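You operate a simulated robot arm through the tools that you are given. There is no shell and no other tool.

The job below is to be done with a simulated two-armed robot. You get a single attempt, and the scene is never put back.

## Task
Set the lane gauge to 40 mm with its block and lock it.
Fine: the block goes back.

It is judged by the outcome, as a careful person would: the job done as asked, and still so three seconds after it is handed in. It fails if anything else is knocked over, pushed out of place, dropped, spilled or broken.

## Robot
Two 7-joint arms with fingered hands on one trunk that stands fixed in place. Base frame: the origin is at the foot of the trunk, x ahead of it, y to its left, z up; the work surface is at about z = 820. Lengths are in mm, angles in degrees, forces in N, time in s.
The left shoulder is at [50, 214, 869], the right one opposite. With the tool pointing down near the work surface each hand reaches from about 380 to 880 mm from the base axis, measured 20 degrees to its own side. Payload 3 kg a hand.
The TCP of each hand is the grasp point between the finger pads, 26 mm short of the fingertips. In the tool frame z runs along the fingers and y along their closing line. The gripper opens to 132 mm; its body begins 73 mm behind the TCP. The gripper is a hand of 3 fingers: y runs from the thumb to the fingers, the wrist lies at [0, 0, -229] in the tool frame.
Orientation is that of the tool frame in the base frame, as a unit quaternion [x, y, z, w]. With the fingers straight down and closing along the base's y, the tool's x points along the base's -x, its y along +y and its z along -z.

## Interface
- The arms move only by the tool drive_tool. It takes "left_deltas", "right_deltas" or both (then of equal length, played together; a hand with none holds still); each is a list of rows, each a list of 6 numbers: the shift along the base's x, y, z in cm, then the turn, a rotation vector about the base's x, y, z in degrees. In form: [[tx, ty, tz, ax, ay, az], ...]. A call has 1 to 20 rows; each row is the pose to reach, as a shift and turn from the pose commanded when the call began. Each row takes 0.2 s and may step no farther than 50 mm and 8.6 degrees from the row before; otherwise, the whole call is refused. Where a pose cannot be reached the arm comes as near as it can. A force on the tool above 90 N (or 10 N above the force at the start of the call, whichever is more), or a blocked arm, ends the call early, and 0.2 s more pass. In this call time passes only in rows, and 0.2 s behind the last. It gives the time, the measured TCP pose, the force on the tool (base axes), the opening and the grip force at its end, in the units of the frame above (readings bear some noise), with the torque about the TCP (base axes, N m) and any sound that the robot's microphone picked up.
- Cameras (640 x 400 px; columns grow to the right, rows downward): "scene" is now at [33, -20.4, 1495.2]; the picture's right is [-0.25, -0.97, 0.00], its down [-0.66, 0.17, -0.74] and it looks along [0.71, -0.18, -0.68] (base axes); focal length 348 px, centre (320, 200). "left" rides on the left gripper at [-62, 3, -92] in its tool frame; the picture's right is [-0.05, -1.00, 0.00], its down [0.83, -0.04, -0.56] and it looks along [0.55, -0.03, 0.83] (tool axes); focal length 230 px, centre (320, 200). "right" rides on the right gripper at [62, 3, -92] in its tool frame; the picture's right is [-0.05, 1.00, 0.00], its down [-0.83, -0.04, -0.56] and it looks along [-0.55, -0.03, 0.83] (tool axes); focal length 230 px, centre (320, 200). There is no depth. A picture from a camera that has moved, and an enlarged one, comes with that camera's place and axes in the base frame and with its lens.
- camera(camera): a new picture of that camera. The clock stands still meanwhile.
- curl_fingers(finger1, finger2, thumb_bend, hand): sets how far each is bent, from 0 (flat) to 100 (curled in); at 30 the hand is open as for a grip, at 70 the pads meet at the TCP. One left out holds its place. A second passes; each finger stops where it meets its share of the squeeze, and holds until it gets a number again. It is the only way to open and close the hand. It gives what a move gives, with no picture; readings hold the bend of each and the force on the fingers (four entries, about 0 where the hand has none), thumb and palm.
- pan_tilt(pan, tilt): turns the head with the scene camera to pan (to the left, within 86 degrees either way) and tilt (down, from -29 to 69), counted from straight ahead of the robot. It gives what a move gives.
- close_up(camera, box): a new picture of the part [left, top, right, bottom] of that camera's present view, enlarged. The clock stands still meanwhile.
- finish_job(): hands the job in; it is judged then, once.

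Nothing tells you positions but the pictures and the camera data. Unless the task says otherwise, let go and move clear before handing in.

The tools are called as name(argument=value, ...) on one line, values as JSON. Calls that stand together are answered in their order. drive_tool: Moves the arms, as the interface text tells. Its arguments: {"type":"object","properties":{"left_deltas":{"type":"array","items":{"type":"array","items":{"type":"number"}}},"right_deltas":{"type":"array","items":{"type":"array","items":{"type":"number"}}}},"required":[]} The other tools are called the same way: curl_fingers (finger1, finger2, thumb_bend, hand) moves the fingers one by one; pan_tilt (pan, tilt) turns the head that bears the scene camera; camera (camera) takes a picture; close_up (camera, box) takes an enlarged picture of a part of a camera's view; finish_job () hands the job in.

At the start:

```text
clock: 0.0
left_eef_pos: [616.8, 129.2, 1118.3]
left_tcp_rot: [0.057, 0.998, 0.0, 0.0]
left_force: [0.6, 0.2, 0.1]
left_wrist_torque: [0.02, 0.04, 0.02]
left_gripper_width: 132.1
left_grip_force: 0.2
left_shape: jaw
left_bend: [30.0, 30.0, 30.0]
left_finger forces: [0.0, 0.0, 0.1, 0.0, 0.1, 0.0]
right_eef_pos: [537.8, -329.2, 1134.9]
right_tcp_rot: [0.057, 0.998, 0.0, 0.0]
right_force: [0.3, -0.2, -0.1]
right_wrist_torque: [-0.01, 0.01, -0.03]
right_gripper_width: 131.9
right_grip_force: 0.1
right_shape: jaw
right_bend: [30.0, 30.0, 30.0]
right_finger forces: [0.1, 0.0, 0.1, 0.1, 0.0, 0.0]
head pan, tilt (commanded): [-14.2, 42.6]
```

scene: 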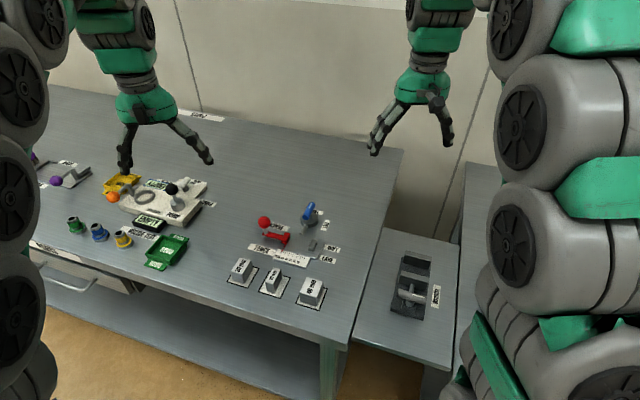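
right: 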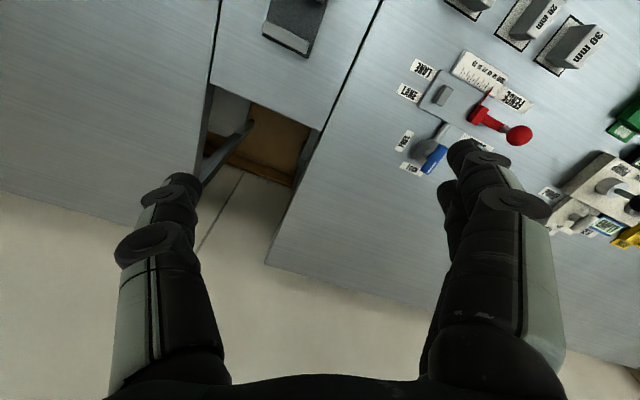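
left: 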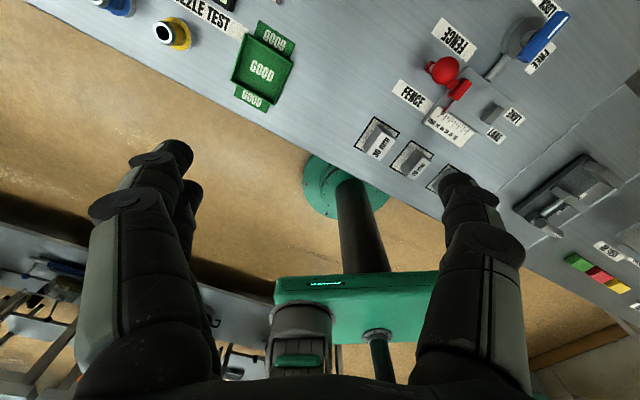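

I see a workbench with a lane gauge (red-knobbed fence, blue lever, a scale) and three gauge blocks at its near edge. I'll look closer at the gauge and the blocks before moving anything.

close_up(camera="scene", box=[210, 180, 370, 320])

close_up(camera="right", box=[380, 0, 620, 200])

close_up(camera="left", box=[340, 0, 600, 200])

```text
2.86 times, centred on (290, 250) of scene
camera zoom: at [33.0, -20.4, 1495.2], right [-0.25, -0.97, 0.0], down [-0.66, 0.17, -0.74], along [0.71, -0.18, -0.68], focal length 993 px, centre (406, 57)
```

zoom: 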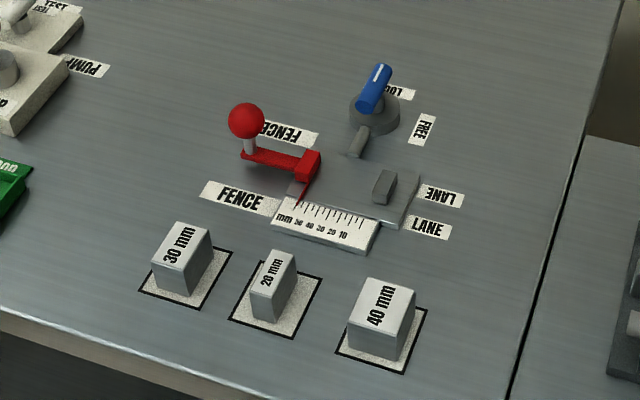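

```text
2.00 times, centred on (500, 100) of right
camera zoom: at [476.0, -317.9, 1226.5], right [0.17, 0.99, 0.0], down [0.82, -0.14, 0.56], along [0.55, -0.09, -0.83], focal length 460 px, centre (-40, 400)
```

zoom: 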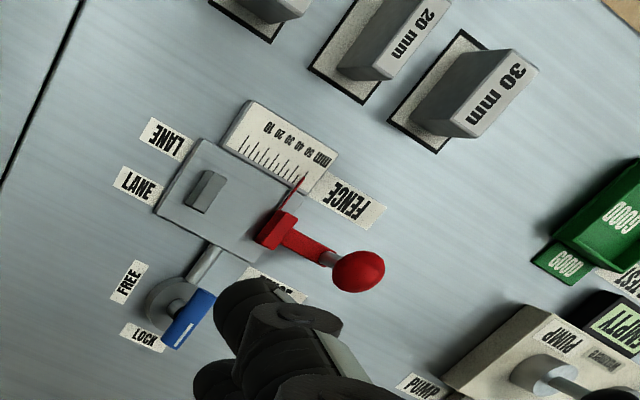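

```text
2.00 times, centred on (470, 100) of left
camera zoom: at [678.7, 124.5, 1209.1], right [-0.06, -1.0, 0.0], down [-0.83, 0.05, 0.56], along [-0.55, 0.03, -0.83], focal length 460 px, centre (20, 400)
```

zoom: 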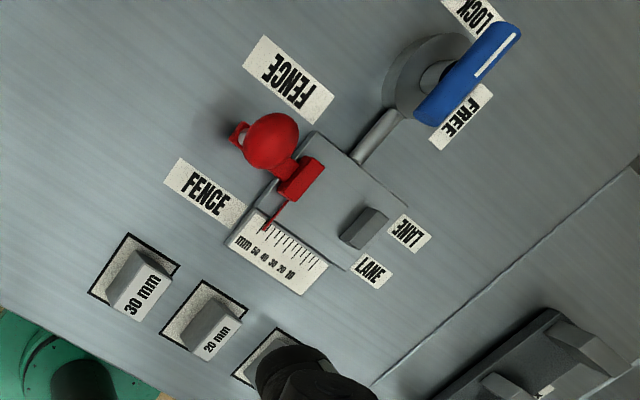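

The gauge is a plate with a fixed grey stop ("LANE") on the robot's right, a red sliding fence with a ball knob, and a blue FREE/LOCK lever behind it. The blocks sit on marked pads, with the 40 mm one nearest the right side. I'll zoom in on each part to measure positions.

close_up(camera="scene", box=[256, 195, 336, 245])

close_up(camera="scene", box=[220, 235, 340, 310])

close_up(camera="right", box=[380, 40, 540, 190])

close_up(camera="left", box=[380, 0, 580, 150])

```text
8.00 times, centred on (296, 220) of scene
camera zoom: at [33.0, -20.4, 1495.2], right [-0.25, -0.97, 0.0], down [-0.66, 0.17, -0.74], along [0.71, -0.18, -0.68], focal length 2782 px, centre (512, 40)
```

zoom: 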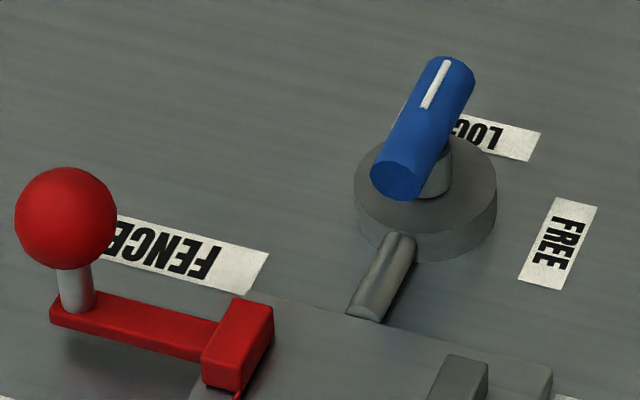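

```text
5.33 times, centred on (280, 272) of scene
camera zoom: at [33.0, -20.4, 1495.2], right [-0.25, -0.97, 0.0], down [-0.66, 0.17, -0.74], along [0.71, -0.18, -0.68], focal length 1854 px, centre (533, -187)
```

zoom: 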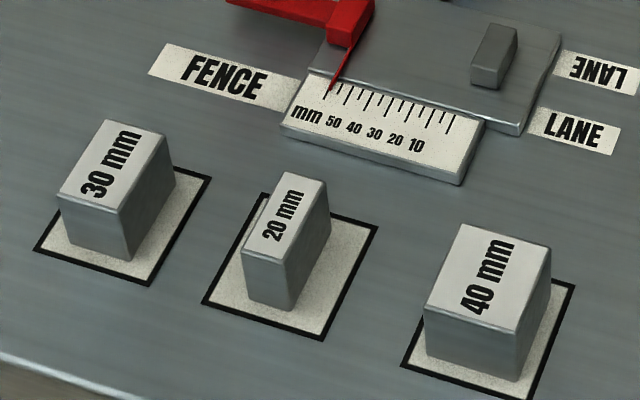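

```text
2.67 times, centred on (460, 115) of right
camera zoom: at [476.0, -317.9, 1226.5], right [0.17, 0.99, 0.0], down [0.82, -0.14, 0.56], along [0.55, -0.09, -0.83], focal length 614 px, centre (-53, 427)
```

zoom: 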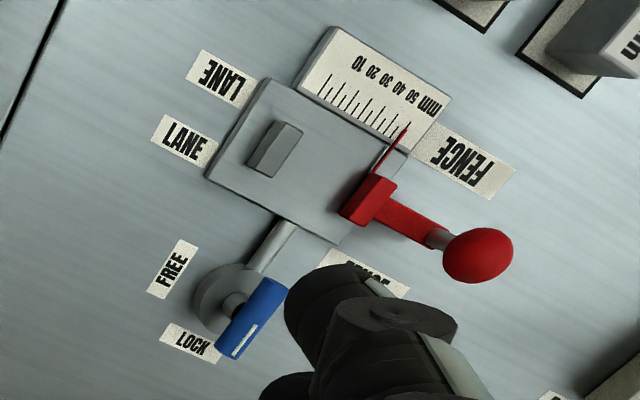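

```text
2.67 times, centred on (480, 75) of left
camera zoom: at [678.7, 124.5, 1209.1], right [-0.06, -1.0, 0.0], down [-0.83, 0.05, 0.56], along [-0.55, 0.03, -0.83], focal length 614 px, centre (-107, 533)
```

zoom: 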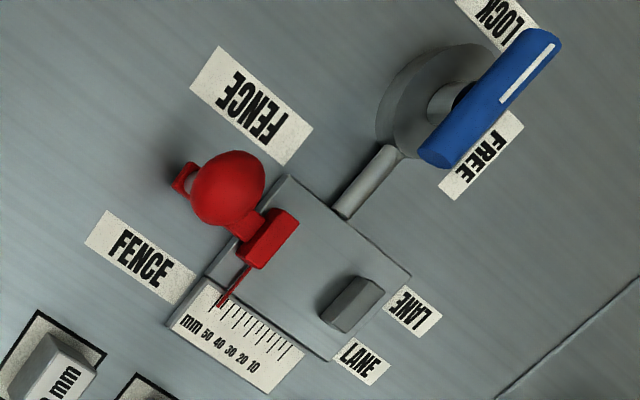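

The blue lever's white stripe points at LOCK: by triangulation the lever is centred near (668,-152,862) and lies along the far direction. So the fence is locked at about 55 mm and must be freed first. I'll bring the right hand above the lever, with its closing line across the handle.

drive_tool(right_deltas=[[1.5, 2.2, -1.5, 0, 0, -3.5], [3.2, 4.4, -3.2, 0, 0, -7], [4.9, 6.6, -5, 0, 0, -10.5], [6.5, 8.8, -7, 0, 0, -14], [8.1, 11, -9, 0, 0, -17.5], [9.8, 13.2, -11, 0, 0, -21], [11.4, 15.4, -12.5, 0, 0, -24.5], [13, 17.7, -13.5, 0, 0, -28]])

camera(camera="right")

camera(camera="scene")

```text
clock: 1.8
left_eef_pos: [616.8, 128.7, 1117.5]
left_tcp_rot: [0.058, 0.998, 0.001, 0.001]
left_force: [0.6, 1.3, -0.1]
left_wrist_torque: [0.0, -0.01, 0.02]
left_gripper_width: 132.0
left_grip_force: 0.0
left_shape: jaw
left_bend: [30.0, 30.0, 30.0]
left_finger forces: [0.0, 0.1, 0.1, 0.0, 0.0, 0.0]
right_eef_pos: [666.6, -154.5, 1000.8]
right_tcp_rot: [0.297, 0.955, 0.001, 0.001]
right_force: [1.1, -0.1, 0.9]
right_wrist_torque: [-0.01, -0.02, 0.05]
right_gripper_width: 131.9
right_grip_force: 0.2
right_shape: jaw
right_bend: [30.0, 30.0, 30.0]
right_finger forces: [0.0, 0.1, 0.0, 0.0, 0.0, 0.0]
head pan, tilt (commanded): [-14.2, 42.6]
```

```text
taken
camera right: at [618.6, -115.0, 1091.7], right [0.61, 0.79, 0.0], down [0.66, -0.51, 0.55], along [0.44, -0.34, -0.83], focal length 230 px, centre (320, 200)
```

right: 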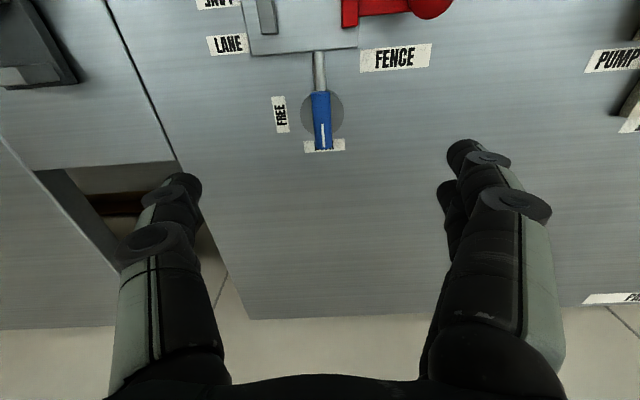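

```text
taken
camera scene: at [33.0, -20.4, 1495.2], right [-0.25, -0.97, 0.0], down [-0.66, 0.17, -0.74], along [0.71, -0.18, -0.68], focal length 348 px, centre (320, 200)
```

scene: 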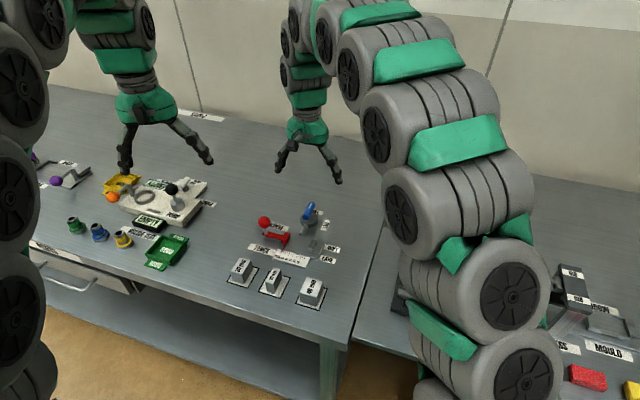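

The hand is above the lever and aligned with it (lever angle about -34°). Before gripping, I'll check in free air that the wrist can turn the 90° clockwise (seen from above) needed to go from LOCK to FREE.

drive_tool(right_deltas=[[0, 0, 0, 0, 0, -8.5], [0, 0, 0, 0, 0, -17], [0, 0, 0, 0, 0, -25.5], [0, 0, 0, 0, 0, -34], [0, 0, 0, 0, 0, -42.5], [0, 0, 0, 0, 0, -51], [0, 0, 0, 0, 0, -59.5], [0, 0, 0, 0, 0, -68], [0, 0, 0, 0, 0, -76.5], [0, 0, 0, 0, 0, -85], [0, 0, 0, 0, 0, -92]])

camera(camera="right")

```text
clock: 4.2
left_eef_pos: [617.3, 130.2, 1118.4]
left_tcp_rot: [0.058, 0.998, 0.0, 0.0]
left_force: [-0.8, -0.5, 0.5]
left_wrist_torque: [0.0, 0.0, 0.04]
left_gripper_width: 131.8
left_grip_force: 0.0
left_shape: jaw
left_bend: [30.0, 30.0, 30.0]
left_finger forces: [0.0, 0.0, 0.0, 0.0, 0.0, 0.0]
right_eef_pos: [668.6, -153.3, 999.3]
right_tcp_rot: [0.894, 0.448, 0.0, 0.0]
right_force: [-0.5, -0.3, -0.3]
right_wrist_torque: [-0.01, -0.02, -0.05]
right_gripper_width: 131.9
right_grip_force: 0.1
right_shape: jaw
right_bend: [30.0, 30.0, 30.0]
right_finger forces: [0.0, 0.1, 0.0, 0.1, 0.0, 0.1]
head pan, tilt (commanded): [-14.2, 42.6]
```

```text
taken
camera right: at [706.1, -103.9, 1091.5], right [0.77, -0.64, 0.0], down [-0.53, -0.64, 0.56], along [-0.35, -0.43, -0.83], focal length 230 px, centre (320, 200)
```

right: 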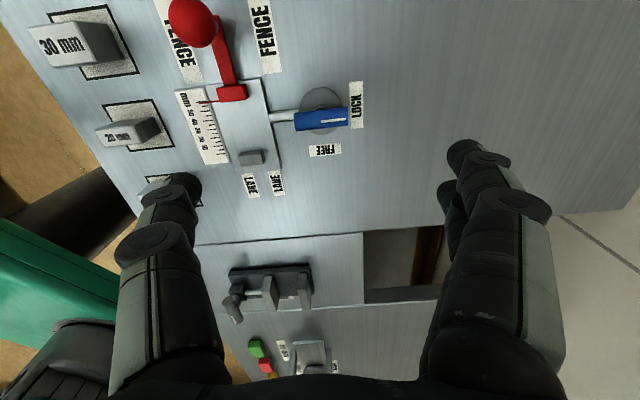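

The wrist turns freely to that angle, and this is a good top view of the gauge. I'll zoom in to refine the geometry.

close_up(camera="right", box=[160, 60, 380, 210])

close_up(camera="scene", box=[250, 200, 350, 270])

```text
2.67 times, centred on (270, 135) of right
camera zoom: at [706.1, -103.9, 1091.5], right [0.77, -0.64, 0.0], down [-0.53, -0.64, 0.56], along [-0.35, -0.43, -0.83], focal length 614 px, centre (453, 373)
```

zoom: 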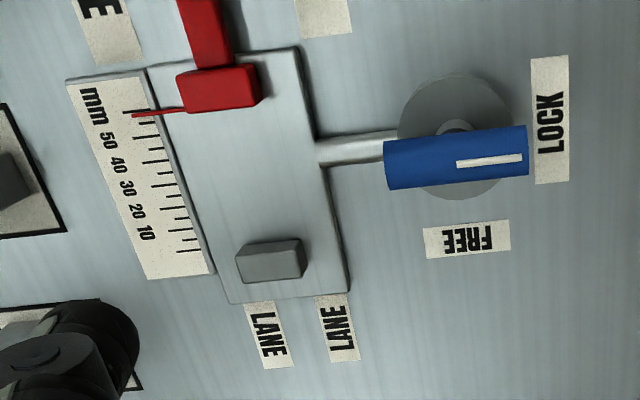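

```text
5.71 times, centred on (300, 235) of scene
camera zoom: at [33.0, -20.4, 1495.2], right [-0.25, -0.97, 0.0], down [-0.66, 0.17, -0.74], along [0.71, -0.18, -0.68], focal length 1987 px, centre (434, 0)
```

zoom: 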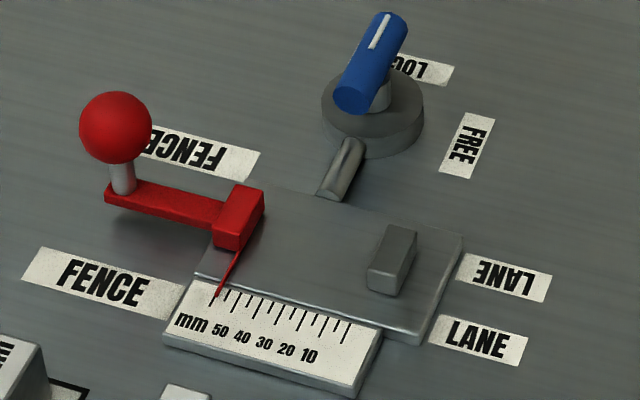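

Refined geometry, with bench axes rotated about 55.5°: the stop's lane face is at about (575,-131), the fence face is about 59 mm from it, and the plate top is near z=827. I'll turn back, come down over the lever and grip it.

drive_tool(right_deltas=[[0, 0, -0.5, 0, 0, 8.4], [0, 0, -1, 0, 0, 16.8], [0, 0, -1.5, 0, 0, 25.2], [0, 0, -2, 0, 0, 33.6], [0, 0, -2.5, 0, 0, 42], [0, 0, -3, 0, 0, 50.4], [0, 0, -3.5, 0, 0, 58.8], [0, 0, -4, 0, 0, 67.2], [0, 0, -4.5, 0, 0, 75.6], [0, 0, -5, 0, 0, 84], [0, 0, -6, 0, 0, 92]])

camera(camera="right")

```text
clock: 6.6
left_eef_pos: [616.3, 128.7, 1116.7]
left_tcp_rot: [0.058, 0.998, 0.0, -0.001]
left_force: [-0.3, 0.4, -0.5]
left_wrist_torque: [0.04, 0.01, -0.02]
left_gripper_width: 131.8
left_grip_force: 0.1
left_shape: jaw
left_bend: [30.0, 30.0, 30.0]
left_finger forces: [0.0, 0.0, 0.0, 0.0, 0.0, 0.0]
right_eef_pos: [669.2, -152.6, 940.3]
right_tcp_rot: [0.297, 0.955, 0.0, 0.0]
right_force: [-0.1, -0.2, 0.1]
right_wrist_torque: [0.01, -0.03, 0.0]
right_gripper_width: 131.9
right_grip_force: 0.0
right_shape: jaw
right_bend: [30.0, 30.0, 30.0]
right_finger forces: [0.0, 0.1, 0.0, 0.0, 0.1, 0.0]
head pan, tilt (commanded): [-14.2, 42.6]
```

```text
taken
camera right: at [618.8, -113.9, 1031.3], right [0.61, 0.79, 0.0], down [0.66, -0.51, 0.56], along [0.44, -0.34, -0.83], focal length 230 px, centre (320, 200)
```

right: 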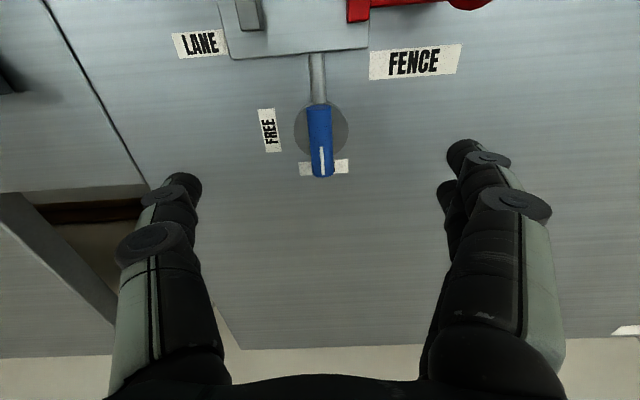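

Everything is lined up over the lever; I'll descend to about z=868, keeping the fingertips above the base disc, and then close on the handle.

drive_tool(right_deltas=[[0, 0, -2, 0, 0, 0], [0, 0, -4, 0, 0, 0], [0, 0, -5.5, 0, 0, 0], [0, 0, -6.6, 0, 0, 0], [0, 0, -7.2, 0, 0, 0]])

camera(camera="right")

close_up(camera="scene", box=[250, 160, 370, 250])

```text
clock: 7.8
left_eef_pos: [616.1, 128.9, 1117.8]
left_tcp_rot: [0.059, 0.998, 0.001, 0.0]
left_force: [0.7, 0.0, -0.5]
left_wrist_torque: [0.01, 0.02, 0.02]
left_gripper_width: 132.1
left_grip_force: 0.0
left_shape: jaw
left_bend: [30.0, 30.0, 30.0]
left_finger forces: [0.0, 0.1, 0.0, 0.0, 0.0, 0.0]
right_eef_pos: [668.4, -153.0, 867.0]
right_tcp_rot: [0.297, 0.955, -0.001, 0.0]
right_force: [0.1, -0.8, -0.4]
right_wrist_torque: [0.03, 0.04, 0.02]
right_gripper_width: 131.9
right_grip_force: 0.1
right_shape: jaw
right_bend: [30.0, 30.0, 30.0]
right_finger forces: [0.0, 0.1, 0.0, 0.0, 0.0, 0.0]
head pan, tilt (commanded): [-14.2, 42.6]
```

```text
taken
camera right: at [618.4, -114.2, 959.0], right [0.61, 0.79, 0.0], down [0.66, -0.51, 0.55], along [0.44, -0.34, -0.83], focal length 230 px, centre (320, 200)
```

right: 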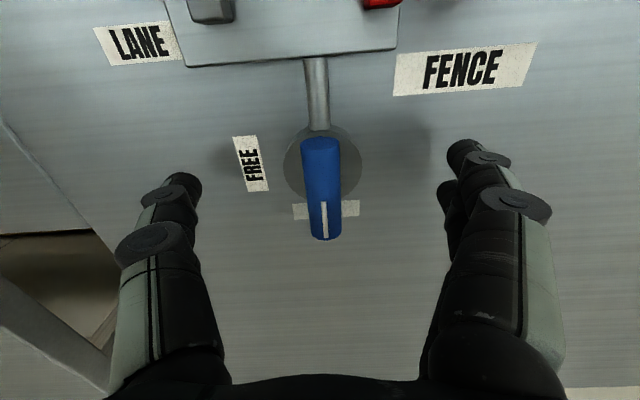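

```text
4.44 times, centred on (310, 205) of scene
camera zoom: at [33.0, -20.4, 1495.2], right [-0.25, -0.97, 0.0], down [-0.66, 0.17, -0.74], along [0.71, -0.18, -0.68], focal length 1545 px, centre (364, 178)
```

zoom: 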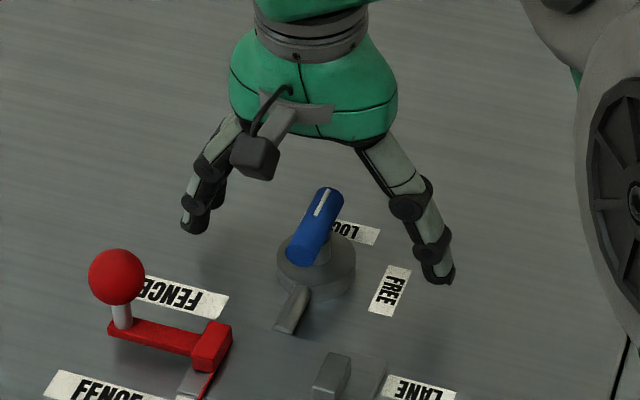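

The hand straddles the handle with good clearance. I'll close partway first to check centring.

curl_fingers(hand="right", finger1=58, finger2=58, thumb_bend=58)

camera(camera="right")

close_up(camera="scene", box=[250, 160, 370, 250])

```text
clock: 8.8
left_eef_pos: [617.4, 129.5, 1117.9]
left_tcp_rot: [0.058, 0.998, 0.0, -0.001]
left_force: [0.3, 0.6, -0.7]
left_wrist_torque: [-0.01, 0.01, 0.01]
left_gripper_width: 131.9
left_grip_force: 0.0
left_shape: jaw
left_bend: [30.0, 30.0, 30.0]
left_finger forces: [0.0, 0.1, 0.0, 0.0, 0.0, 0.0]
right_eef_pos: [666.9, -152.7, 868.1]
right_tcp_rot: [0.298, 0.955, 0.0, -0.001]
right_force: [0.2, -0.7, 0.4]
right_wrist_torque: [0.01, 0.04, 0.01]
right_gripper_width: 45.4
right_grip_force: 0.1
right_shape: fingers
right_bend: [57.0, 57.0, 57.0]
right_finger forces: [0.1, 0.0, 0.0, 0.0, 0.1, 0.0]
head pan, tilt (commanded): [-14.2, 42.6]
```

```text
taken
camera right: at [618.4, -114.2, 959.3], right [0.61, 0.79, 0.0], down [0.66, -0.51, 0.56], along [0.44, -0.34, -0.83], focal length 230 px, centre (320, 200)
```

right: 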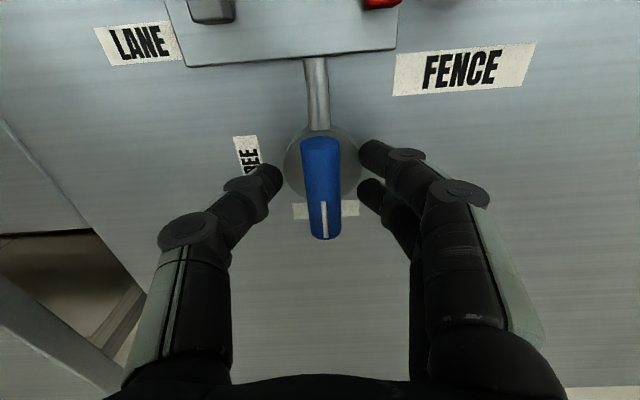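

```text
4.44 times, centred on (310, 205) of scene
camera zoom: at [33.0, -20.4, 1495.2], right [-0.25, -0.97, 0.0], down [-0.66, 0.17, -0.74], along [0.71, -0.18, -0.68], focal length 1545 px, centre (364, 178)
```

zoom: 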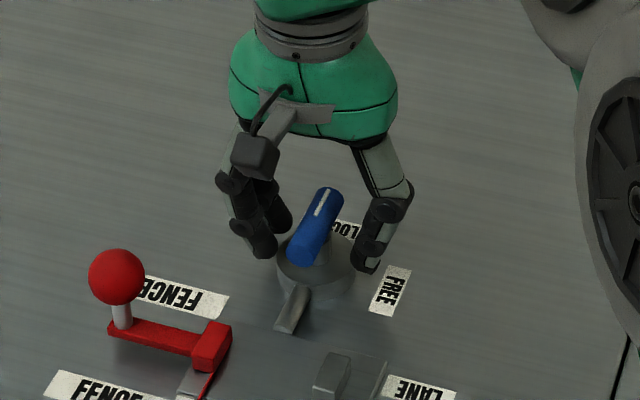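

The fingers are centred about the handle, so I'll close on it.

curl_fingers(hand="right", finger1=70, finger2=70, thumb_bend=70)

camera(camera="right")

close_up(camera="scene", box=[250, 160, 370, 250])

```text
clock: 9.8
left_eef_pos: [617.5, 129.7, 1118.3]
left_tcp_rot: [0.058, 0.998, 0.0, 0.0]
left_force: [0.4, 0.1, 0.2]
left_wrist_torque: [0.03, 0.0, 0.01]
left_gripper_width: 131.9
left_grip_force: 0.1
left_shape: jaw
left_bend: [30.0, 30.0, 30.0]
left_finger forces: [0.0, 0.0, 0.1, 0.0, 0.0, 0.0]
right_eef_pos: [667.6, -152.4, 867.8]
right_tcp_rot: [0.298, 0.955, 0.0, -0.001]
right_force: [-1.4, 0.6, -3.1]
right_wrist_torque: [-0.06, 0.02, -0.02]
right_gripper_width: 14.4
right_grip_force: 4.3
right_shape: fingers
right_bend: [67.0, 67.0, 68.0]
right_finger forces: [2.3, 2.3, 0.0, 0.1, 4.4, 0.0]
head pan, tilt (commanded): [-14.2, 42.6]
```

```text
taken
camera right: at [618.4, -114.2, 959.3], right [0.61, 0.79, 0.0], down [0.66, -0.51, 0.55], along [0.44, -0.34, -0.83], focal length 230 px, centre (320, 200)
```

right: 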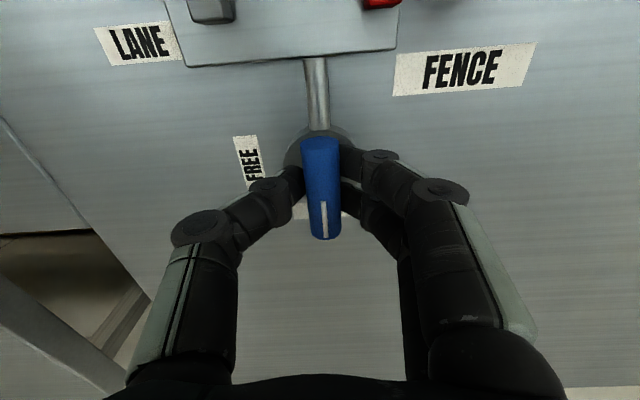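

```text
4.44 times, centred on (310, 205) of scene
camera zoom: at [33.0, -20.4, 1495.2], right [-0.25, -0.97, 0.0], down [-0.66, 0.17, -0.74], along [0.71, -0.18, -0.68], focal length 1545 px, centre (364, 178)
```

zoom: 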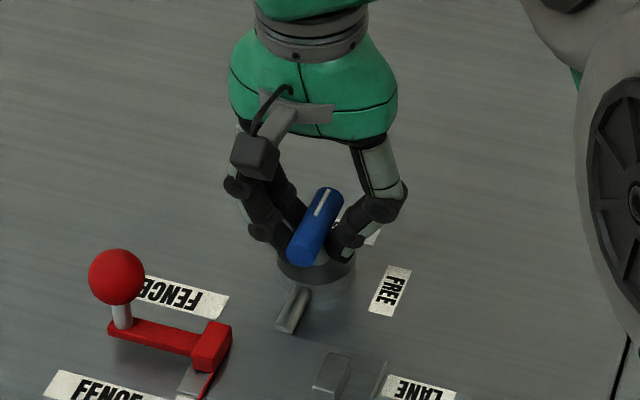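

The handle is held lightly. I'll turn it a little clockwise and watch the torque and whether the lever follows.

drive_tool(right_deltas=[[0, 0, 0, 0, 0, -5], [0, 0, 0, 0, 0, -10], [0, 0, 0, 0, 0, -15], [0, 0, 0, 0, 0, -20]])

camera(camera="right")

close_up(camera="scene", box=[250, 160, 370, 250])

```text
clock: 10.8
left_eef_pos: [618.2, 130.2, 1118.7]
left_tcp_rot: [0.057, 0.998, 0.0, 0.0]
left_force: [0.2, 0.4, 0.6]
left_wrist_torque: [0.0, 0.02, -0.03]
left_gripper_width: 132.0
left_grip_force: 0.1
left_shape: jaw
left_bend: [30.0, 30.0, 30.0]
left_finger forces: [0.1, 0.1, 0.0, 0.0, 0.1, 0.0]
right_eef_pos: [667.5, -152.0, 868.0]
right_tcp_rot: [0.459, 0.889, 0.001, 0.0]
right_force: [2.3, 0.6, -3.2]
right_wrist_torque: [0.0, -0.03, 0.02]
right_gripper_width: 13.6
right_grip_force: 4.7
right_shape: fingers
right_bend: [67.0, 66.0, 68.0]
right_finger forces: [2.6, 3.4, 0.0, 0.0, 3.0, 0.0]
head pan, tilt (commanded): [-14.2, 42.6]
```

```text
taken
camera right: at [633.4, -99.2, 959.2], right [0.84, 0.54, 0.0], down [0.45, -0.7, 0.56], along [0.3, -0.47, -0.83], focal length 230 px, centre (320, 200)
```

right: 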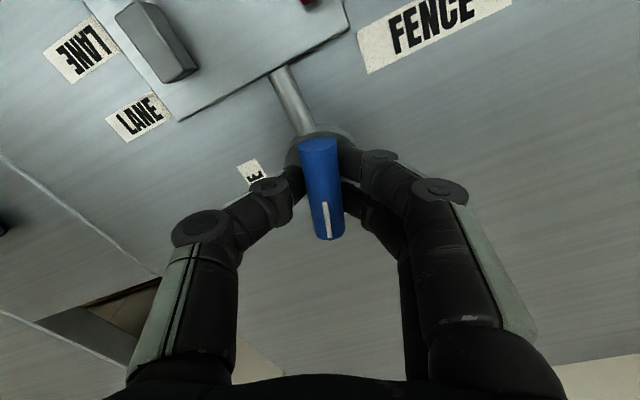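

```text
4.44 times, centred on (310, 205) of scene
camera zoom: at [33.1, -20.4, 1495.2], right [-0.25, -0.97, 0.0], down [-0.66, 0.17, -0.74], along [0.71, -0.18, -0.68], focal length 1545 px, centre (364, 178)
```

zoom: 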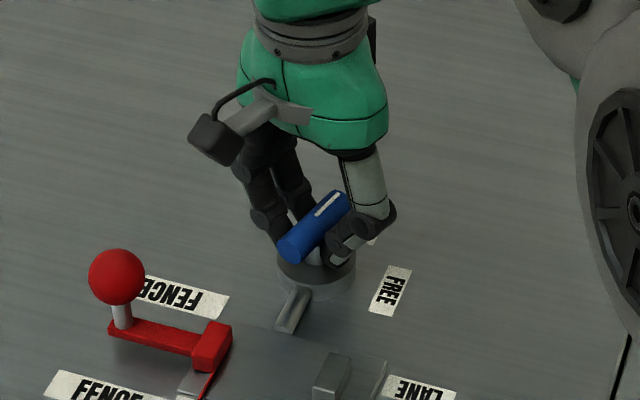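

The lever follows the hand easily. I'll continue through the remaining 70°.

drive_tool(right_deltas=[[0, 0, 0, 0, 0, -7], [0, 0, 0, 0, 0, -14], [0, 0, 0, 0, 0, -21], [0, 0, 0, 0, 0, -28], [0, 0, 0, 0, 0, -35], [0, 0, 0, 0, 0, -42], [0, 0, 0, 0, 0, -49], [0, 0, 0, 0, 0, -56], [0, 0, 0, 0, 0, -62], [0, 0, 0, 0, 0, -66], [0, 0, 0, 0, 0, -69]])

camera(camera="right")

close_up(camera="scene", box=[250, 160, 370, 250])

```text
clock: 13.2
left_eef_pos: [617.4, 128.2, 1117.3]
left_tcp_rot: [0.058, 0.998, 0.0, 0.0]
left_force: [0.7, -0.6, -0.8]
left_wrist_torque: [-0.01, -0.02, -0.01]
left_gripper_width: 131.7
left_grip_force: 0.0
left_shape: jaw
left_bend: [30.0, 30.0, 30.0]
left_finger forces: [0.0, 0.0, 0.1, 0.0, 0.1, 0.0]
right_eef_pos: [667.4, -152.2, 867.9]
right_tcp_rot: [0.882, 0.471, 0.0, 0.0]
right_force: [4.6, 7.7, -5.5]
right_wrist_torque: [0.12, -0.04, 0.05]
right_gripper_width: 13.5
right_grip_force: 6.1
right_shape: fingers
right_bend: [67.0, 66.0, 68.0]
right_finger forces: [3.5, 3.6, 0.1, 0.0, 4.5, 0.0]
head pan, tilt (commanded): [-14.2, 42.6]
```

```text
taken
camera right: at [703.6, -101.4, 959.6], right [0.8, -0.6, 0.0], down [-0.5, -0.67, 0.55], along [-0.33, -0.45, -0.83], focal length 230 px, centre (320, 200)
```

right: 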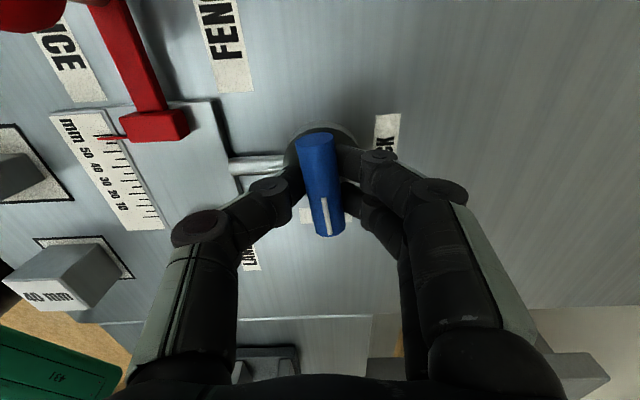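

```text
4.44 times, centred on (310, 205) of scene
camera zoom: at [33.1, -20.3, 1495.2], right [-0.25, -0.97, 0.0], down [-0.66, 0.17, -0.74], along [0.71, -0.18, -0.68], focal length 1545 px, centre (364, 178)
```

zoom: 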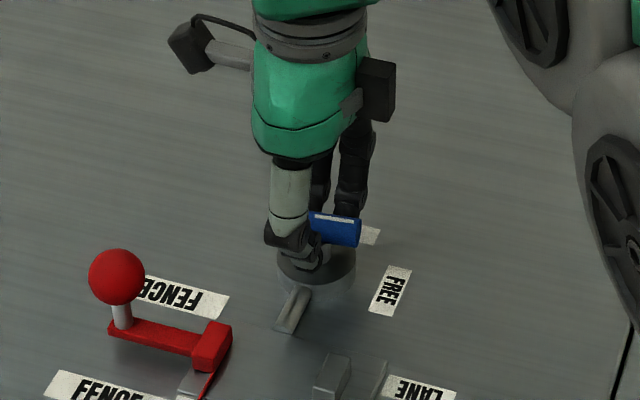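

The lever is now about 84° round with its stripe near FREE, but it lags the hand slightly. I'll nudge it a few degrees further to find the end stop.

drive_tool(right_deltas=[[0, 0, 0, 0, 0, -3], [0, 0, 0, 0, 0, -6]])

camera(camera="right")

```text
clock: 13.8
left_eef_pos: [617.7, 129.4, 1117.3]
left_tcp_rot: [0.058, 0.998, 0.0, 0.0]
left_force: [-0.1, 0.3, -0.1]
left_wrist_torque: [-0.04, 0.03, 0.0]
left_gripper_width: 131.8
left_grip_force: 0.1
left_shape: jaw
left_bend: [30.0, 30.0, 30.0]
left_finger forces: [0.0, 0.0, 0.2, 0.0, 0.0, 0.0]
right_eef_pos: [666.3, -152.0, 868.4]
right_tcp_rot: [0.905, 0.426, 0.0, 0.001]
right_force: [5.6, 7.0, -4.9]
right_wrist_torque: [0.15, -0.09, 0.06]
right_gripper_width: 13.8
right_grip_force: 6.0
right_shape: fingers
right_bend: [67.0, 66.0, 68.0]
right_finger forces: [3.7, 3.7, 0.1, 0.0, 4.3, 0.0]
head pan, tilt (commanded): [-14.2, 42.6]
```

```text
taken
camera right: at [708.4, -105.2, 959.5], right [0.74, -0.68, 0.0], down [-0.56, -0.61, 0.56], along [-0.38, -0.41, -0.83], focal length 230 px, centre (320, 200)
```

right: 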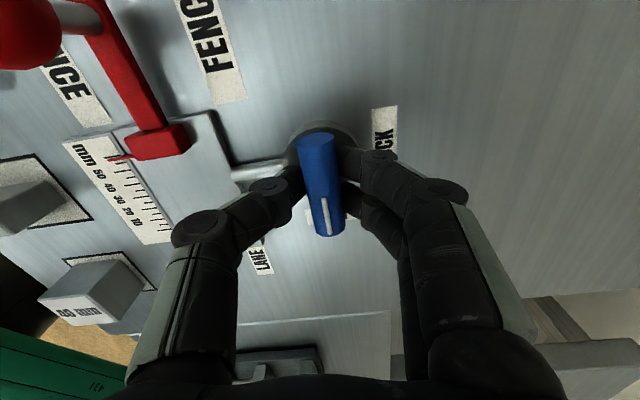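

The lever has followed to a full 90° (about -124°), with the stripe pointing at FREE. I'll let go and rise clear.

curl_fingers(hand="right", finger1=45, finger2=45, thumb_bend=45)

drive_tool(right_deltas=[[0, 0, 3, 0, 0, 0], [0, 0, 6, 0, 0, 0], [0, 0, 10, 0, 0, 0], [-3, 1, 12, 0, 0, 0], [-6, 2, 13, 0, 0, 0]])

camera(camera="right")

close_up(camera="scene", box=[250, 200, 350, 270])

```text
clock: 14.8
left_eef_pos: [616.9, 129.5, 1118.7]
left_tcp_rot: [0.058, 0.998, -0.001, 0.0]
left_force: [0.0, 0.2, -0.2]
left_wrist_torque: [0.0, 0.01, -0.01]
left_gripper_width: 131.9
left_grip_force: 0.1
left_shape: jaw
left_bend: [30.0, 30.0, 30.0]
left_finger forces: [0.1, 0.1, 0.0, 0.1, 0.1, 0.1]
right_eef_pos: [666.9, -152.4, 869.3]
right_tcp_rot: [0.905, 0.426, 0.001, 0.0]
right_force: [0.1, 0.4, -0.2]
right_wrist_torque: [-0.04, -0.03, -0.01]
right_gripper_width: 84.3
right_grip_force: 0.1
right_shape: fingers
right_bend: [45.0, 45.0, 45.0]
right_finger forces: [0.0, 0.1, 0.1, 0.1, 0.0, 0.0]
head pan, tilt (commanded): [-14.2, 42.6]
```

```text
clock: 16.0
left_eef_pos: [616.6, 128.3, 1117.3]
left_tcp_rot: [0.057, 0.998, 0.001, 0.0]
left_force: [0.3, -0.7, 0.5]
left_wrist_torque: [0.02, -0.03, 0.04]
left_gripper_width: 132.1
left_grip_force: 0.0
left_shape: jaw
left_bend: [30.0, 30.0, 30.0]
left_finger forces: [0.0, 0.0, 0.0, 0.0, 0.0, 0.2]
right_eef_pos: [608.4, -128.7, 997.2]
right_tcp_rot: [0.905, 0.426, 0.0, 0.001]
right_force: [1.0, 0.5, 0.7]
right_wrist_torque: [0.02, -0.02, 0.01]
right_gripper_width: 84.5
right_grip_force: 0.0
right_shape: fingers
right_bend: [45.0, 45.0, 45.0]
right_finger forces: [0.0, 0.1, 0.1, 0.1, 0.1, 0.0]
head pan, tilt (commanded): [-14.2, 42.6]
```

```text
taken
camera right: at [649.8, -83.0, 1088.7], right [0.74, -0.68, 0.0], down [-0.56, -0.61, 0.56], along [-0.38, -0.41, -0.83], focal length 230 px, centre (320, 200)
```

right: 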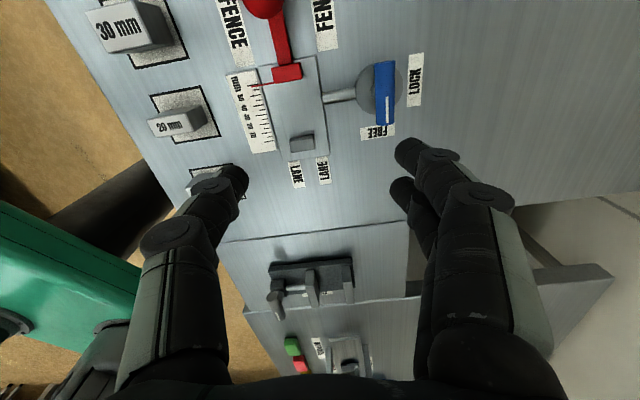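

```text
5.71 times, centred on (300, 235) of scene
camera zoom: at [33.0, -20.4, 1495.2], right [-0.25, -0.97, 0.0], down [-0.66, 0.17, -0.74], along [0.71, -0.18, -0.68], focal length 1987 px, centre (434, 0)
```

zoom: 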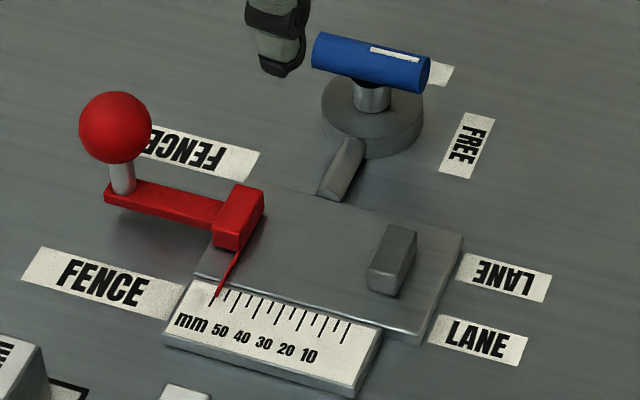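

The lever now points along FREE and the gauge is otherwise undisturbed. Next I'll move above the 40 mm block with the closing line along its front-back direction.

drive_tool(right_deltas=[[-3.3, 0.5, 0, 0, 0, 1], [-6.6, 1, 0, 0, 0, 2], [-9.9, 1.6, 0, 0, 0, 3], [-13.2, 2.1, 0, 0, 0, 4], [-16.4, 2.6, 0, 0, 0, 5.2]])

camera(camera="right")

camera(camera="scene")

```text
clock: 17.2
left_eef_pos: [616.4, 128.8, 1118.0]
left_tcp_rot: [0.058, 0.998, 0.0, 0.0]
left_force: [0.1, 0.6, -1.4]
left_wrist_torque: [0.02, 0.04, 0.0]
left_gripper_width: 132.2
left_grip_force: 0.0
left_shape: jaw
left_bend: [30.0, 30.0, 30.0]
left_finger forces: [0.0, 0.0, 0.1, 0.0, 0.0, 0.0]
right_eef_pos: [442.8, -104.9, 998.3]
right_tcp_rot: [0.885, 0.467, 0.0, 0.0]
right_force: [0.2, -0.3, -0.3]
right_wrist_torque: [0.01, -0.01, -0.02]
right_gripper_width: 84.3
right_grip_force: 0.0
right_shape: fingers
right_bend: [45.0, 45.0, 45.0]
right_finger forces: [0.0, 0.0, 0.0, 0.1, 0.1, 0.1]
head pan, tilt (commanded): [-14.2, 42.6]
```

```text
taken
camera right: at [480.1, -55.8, 1088.7], right [0.8, -0.61, 0.0], down [-0.5, -0.66, 0.56], along [-0.34, -0.44, -0.83], focal length 230 px, centre (320, 200)
```

right: 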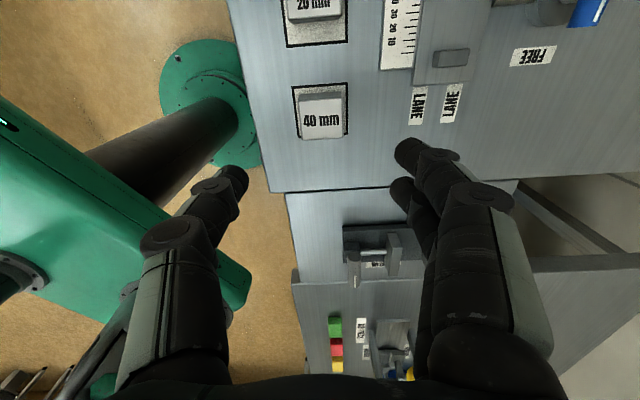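

```text
taken
camera scene: at [33.0, -20.4, 1495.2], right [-0.25, -0.97, 0.0], down [-0.66, 0.17, -0.74], along [0.71, -0.18, -0.68], focal length 348 px, centre (320, 200)
```

scene: 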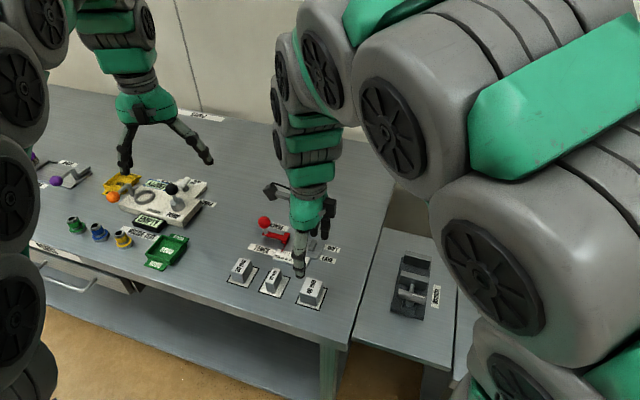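

close_up(camera="right", box=[240, 40, 400, 160])

```text
3.33 times, centred on (320, 100) of right
camera zoom: at [480.1, -55.8, 1088.7], right [0.8, -0.61, 0.0], down [-0.5, -0.66, 0.56], along [-0.34, -0.44, -0.83], focal length 767 px, centre (320, 533)
```

zoom: 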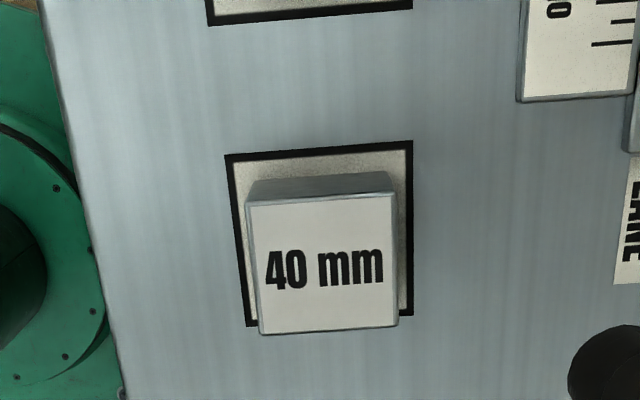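

The 40 mm block's top centre triangulates to about (444.6,-104.5,857), and its pad is centred on the same spot at an angle of about -33.5°. I'm aligned within a degree, so I'll descend to grip height.

drive_tool(right_deltas=[[0.1, 0.1, -3, 0, 0, 0.4], [0.1, 0.1, -6, 0, 0, 0.4], [0.1, 0.1, -9, 0, 0, 0.4], [0.1, 0.1, -11.5, 0, 0, 0.4], [0.1, 0.1, -13.5, 0, 0, 0.4], [0.1, 0.1, -14.3, 0, 0, 0.4]])

camera(camera="right")

close_up(camera="scene", box=[240, 220, 360, 320])

```text
clock: 18.6
left_eef_pos: [617.1, 128.3, 1117.4]
left_tcp_rot: [0.057, 0.998, 0.0, 0.0]
left_force: [-0.5, 0.0, 0.5]
left_wrist_torque: [-0.02, -0.01, 0.0]
left_gripper_width: 132.0
left_grip_force: 0.0
left_shape: jaw
left_bend: [30.0, 30.0, 30.0]
left_finger forces: [0.1, 0.0, 0.0, 0.0, 0.0, 0.1]
right_eef_pos: [444.9, -105.1, 856.9]
right_tcp_rot: [0.883, 0.47, -0.001, 0.0]
right_force: [0.1, -0.4, -0.1]
right_wrist_torque: [-0.05, -0.01, -0.03]
right_gripper_width: 84.3
right_grip_force: 0.1
right_shape: fingers
right_bend: [45.0, 45.0, 45.0]
right_finger forces: [0.0, 0.1, 0.0, 0.0, 0.1, 0.0]
head pan, tilt (commanded): [-14.2, 42.6]
```

```text
taken
camera right: at [481.7, -54.6, 947.3], right [0.8, -0.6, 0.0], down [-0.5, -0.67, 0.56], along [-0.33, -0.44, -0.83], focal length 230 px, centre (320, 200)
```

right: 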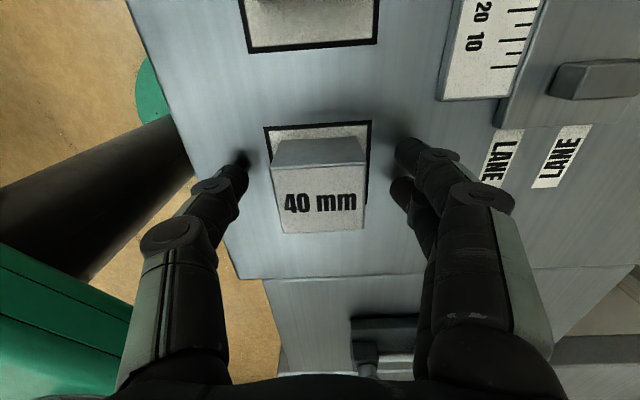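

```text
4.00 times, centred on (300, 270) of scene
camera zoom: at [33.0, -20.4, 1495.2], right [-0.25, -0.97, 0.0], down [-0.66, 0.17, -0.74], along [0.71, -0.18, -0.68], focal length 1391 px, centre (400, -80)
```

zoom: 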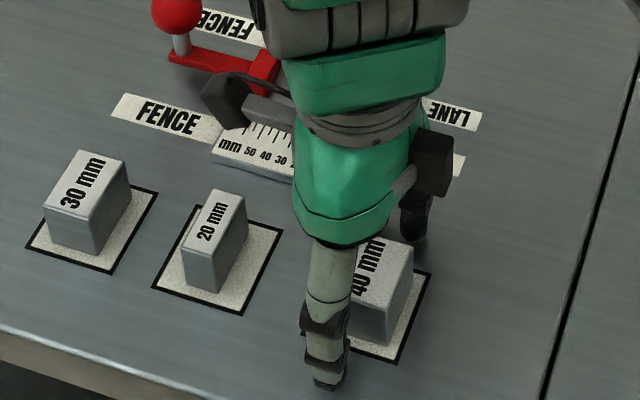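

The block is centred between the fingers. I'll close on it.

curl_fingers(hand="right", finger1=66, finger2=66, thumb_bend=66)

camera(camera="right")

close_up(camera="scene", box=[240, 220, 360, 320])

```text
clock: 19.6
left_eef_pos: [617.6, 129.7, 1118.7]
left_tcp_rot: [0.058, 0.998, 0.0, 0.0]
left_force: [0.7, 0.5, -0.1]
left_wrist_torque: [0.01, 0.01, 0.01]
left_gripper_width: 131.9
left_grip_force: 0.0
left_shape: jaw
left_bend: [30.0, 30.0, 30.0]
left_finger forces: [0.1, 0.1, 0.1, 0.1, 0.0, 0.0]
right_eef_pos: [444.9, -104.9, 855.3]
right_tcp_rot: [0.883, 0.47, 0.0, 0.0]
right_force: [0.1, -0.1, -0.7]
right_wrist_torque: [0.03, 0.0, 0.04]
right_gripper_width: 42.1
right_grip_force: 11.1
right_shape: fingers
right_bend: [59.0, 58.0, 61.0]
right_finger forces: [5.4, 5.5, 0.0, 0.0, 11.0, 0.1]
head pan, tilt (commanded): [-14.2, 42.6]
```

```text
taken
camera right: at [481.7, -54.6, 947.4], right [0.8, -0.6, 0.0], down [-0.5, -0.66, 0.56], along [-0.33, -0.44, -0.83], focal length 230 px, centre (320, 200)
```

right: 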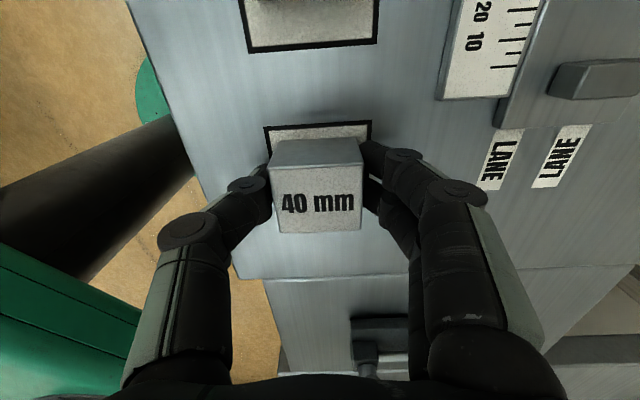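

```text
4.00 times, centred on (300, 270) of scene
camera zoom: at [33.0, -20.4, 1495.2], right [-0.25, -0.97, 0.0], down [-0.66, 0.17, -0.74], along [0.71, -0.18, -0.68], focal length 1391 px, centre (400, -80)
```

zoom: 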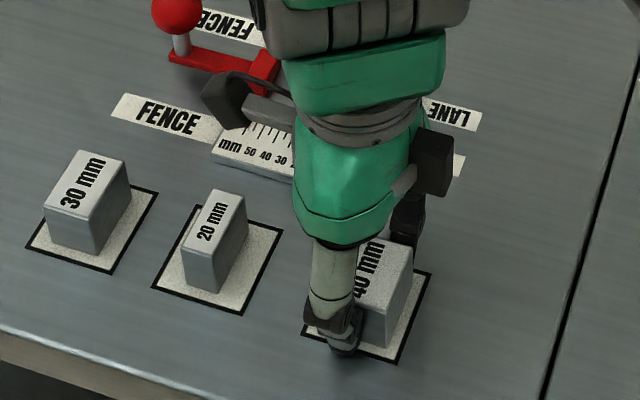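

The block is held, but the lock shaft behind the plate tops out near z=838, and the rear fingertips would hit it in the lane. I'll re-grip about 8 mm higher so the tips stay above the shaft, stop and fence.

curl_fingers(hand="right", finger1=50, finger2=50, thumb_bend=50)

drive_tool(right_deltas=[[0, 0, 0.4, 0, 0, 0], [0, 0, 0.8, 0, 0, 0]])

curl_fingers(hand="right", finger1=68, finger2=68, thumb_bend=68)

camera(camera="right")

close_up(camera="scene", box=[240, 220, 360, 320])

```text
clock: 20.6
left_eef_pos: [617.5, 129.2, 1118.1]
left_tcp_rot: [0.058, 0.998, 0.001, 0.0]
left_force: [0.5, 0.8, -0.8]
left_wrist_torque: [0.0, -0.01, -0.02]
left_gripper_width: 131.7
left_grip_force: 0.1
left_shape: jaw
left_bend: [30.0, 30.0, 30.0]
left_finger forces: [0.1, 0.1, 0.1, 0.0, 0.1, 0.0]
right_eef_pos: [443.9, -104.7, 856.2]
right_tcp_rot: [0.883, 0.47, 0.0, 0.0]
right_force: [0.6, -0.1, -0.4]
right_wrist_torque: [-0.01, 0.01, 0.0]
right_gripper_width: 67.2
right_grip_force: 0.2
right_shape: fingers
right_bend: [50.0, 50.0, 50.0]
right_finger forces: [0.1, 0.0, 0.0, 0.0, 0.0, 0.0]
head pan, tilt (commanded): [-14.2, 42.6]
```

```text
clock: 21.2
left_eef_pos: [616.8, 129.7, 1118.2]
left_tcp_rot: [0.057, 0.998, -0.001, 0.0]
left_force: [0.4, -0.5, -0.5]
left_wrist_torque: [0.0, -0.02, -0.02]
left_gripper_width: 131.7
left_grip_force: 0.1
left_shape: jaw
left_bend: [30.0, 30.0, 30.0]
left_finger forces: [0.0, 0.0, 0.1, 0.1, 0.0, 0.0]
right_eef_pos: [445.2, -105.3, 863.5]
right_tcp_rot: [0.883, 0.47, -0.001, 0.001]
right_force: [0.3, -0.3, -0.4]
right_wrist_torque: [0.0, 0.0, 0.03]
right_gripper_width: 67.4
right_grip_force: 0.1
right_shape: fingers
right_bend: [50.0, 50.0, 50.0]
right_finger forces: [0.0, 0.0, 0.0, 0.0, 0.1, 0.1]
head pan, tilt (commanded): [-14.2, 42.6]
```

```text
clock: 22.2
left_eef_pos: [616.5, 128.3, 1117.6]
left_tcp_rot: [0.057, 0.998, -0.001, -0.001]
left_force: [0.1, 0.3, -0.3]
left_wrist_torque: [0.05, 0.02, -0.01]
left_gripper_width: 131.8
left_grip_force: 0.1
left_shape: jaw
left_bend: [30.0, 30.0, 30.0]
left_finger forces: [0.0, 0.0, 0.0, 0.1, 0.0, 0.0]
right_eef_pos: [446.1, -105.9, 864.2]
right_tcp_rot: [0.883, 0.469, 0.0, 0.0]
right_force: [0.2, -0.7, 0.6]
right_wrist_torque: [0.02, 0.01, -0.01]
right_gripper_width: 41.6
right_grip_force: 14.1
right_shape: fingers
right_bend: [59.0, 59.0, 61.0]
right_finger forces: [6.8, 7.0, 0.0, 0.1, 13.8, 0.0]
head pan, tilt (commanded): [-14.2, 42.6]
```

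```text
taken
camera right: at [481.6, -55.3, 954.8], right [0.8, -0.6, 0.0], down [-0.5, -0.66, 0.56], along [-0.33, -0.44, -0.83], focal length 230 px, centre (320, 200)
```

right: 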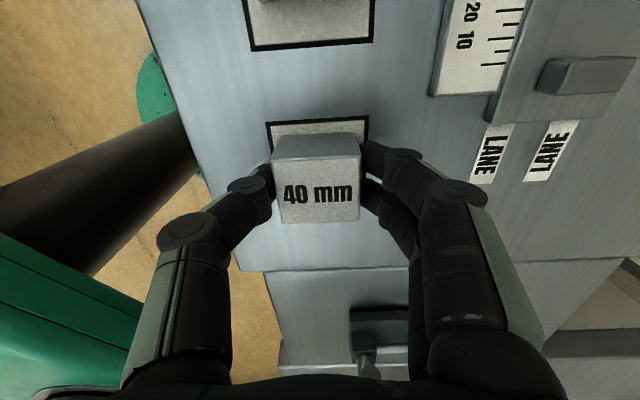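

```text
4.00 times, centred on (300, 270) of scene
camera zoom: at [33.0, -20.4, 1495.2], right [-0.25, -0.97, 0.0], down [-0.66, 0.17, -0.74], along [0.71, -0.18, -0.68], focal length 1391 px, centre (400, -80)
```

zoom: 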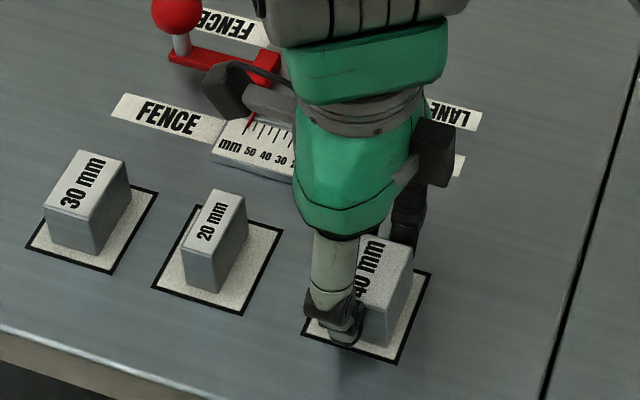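

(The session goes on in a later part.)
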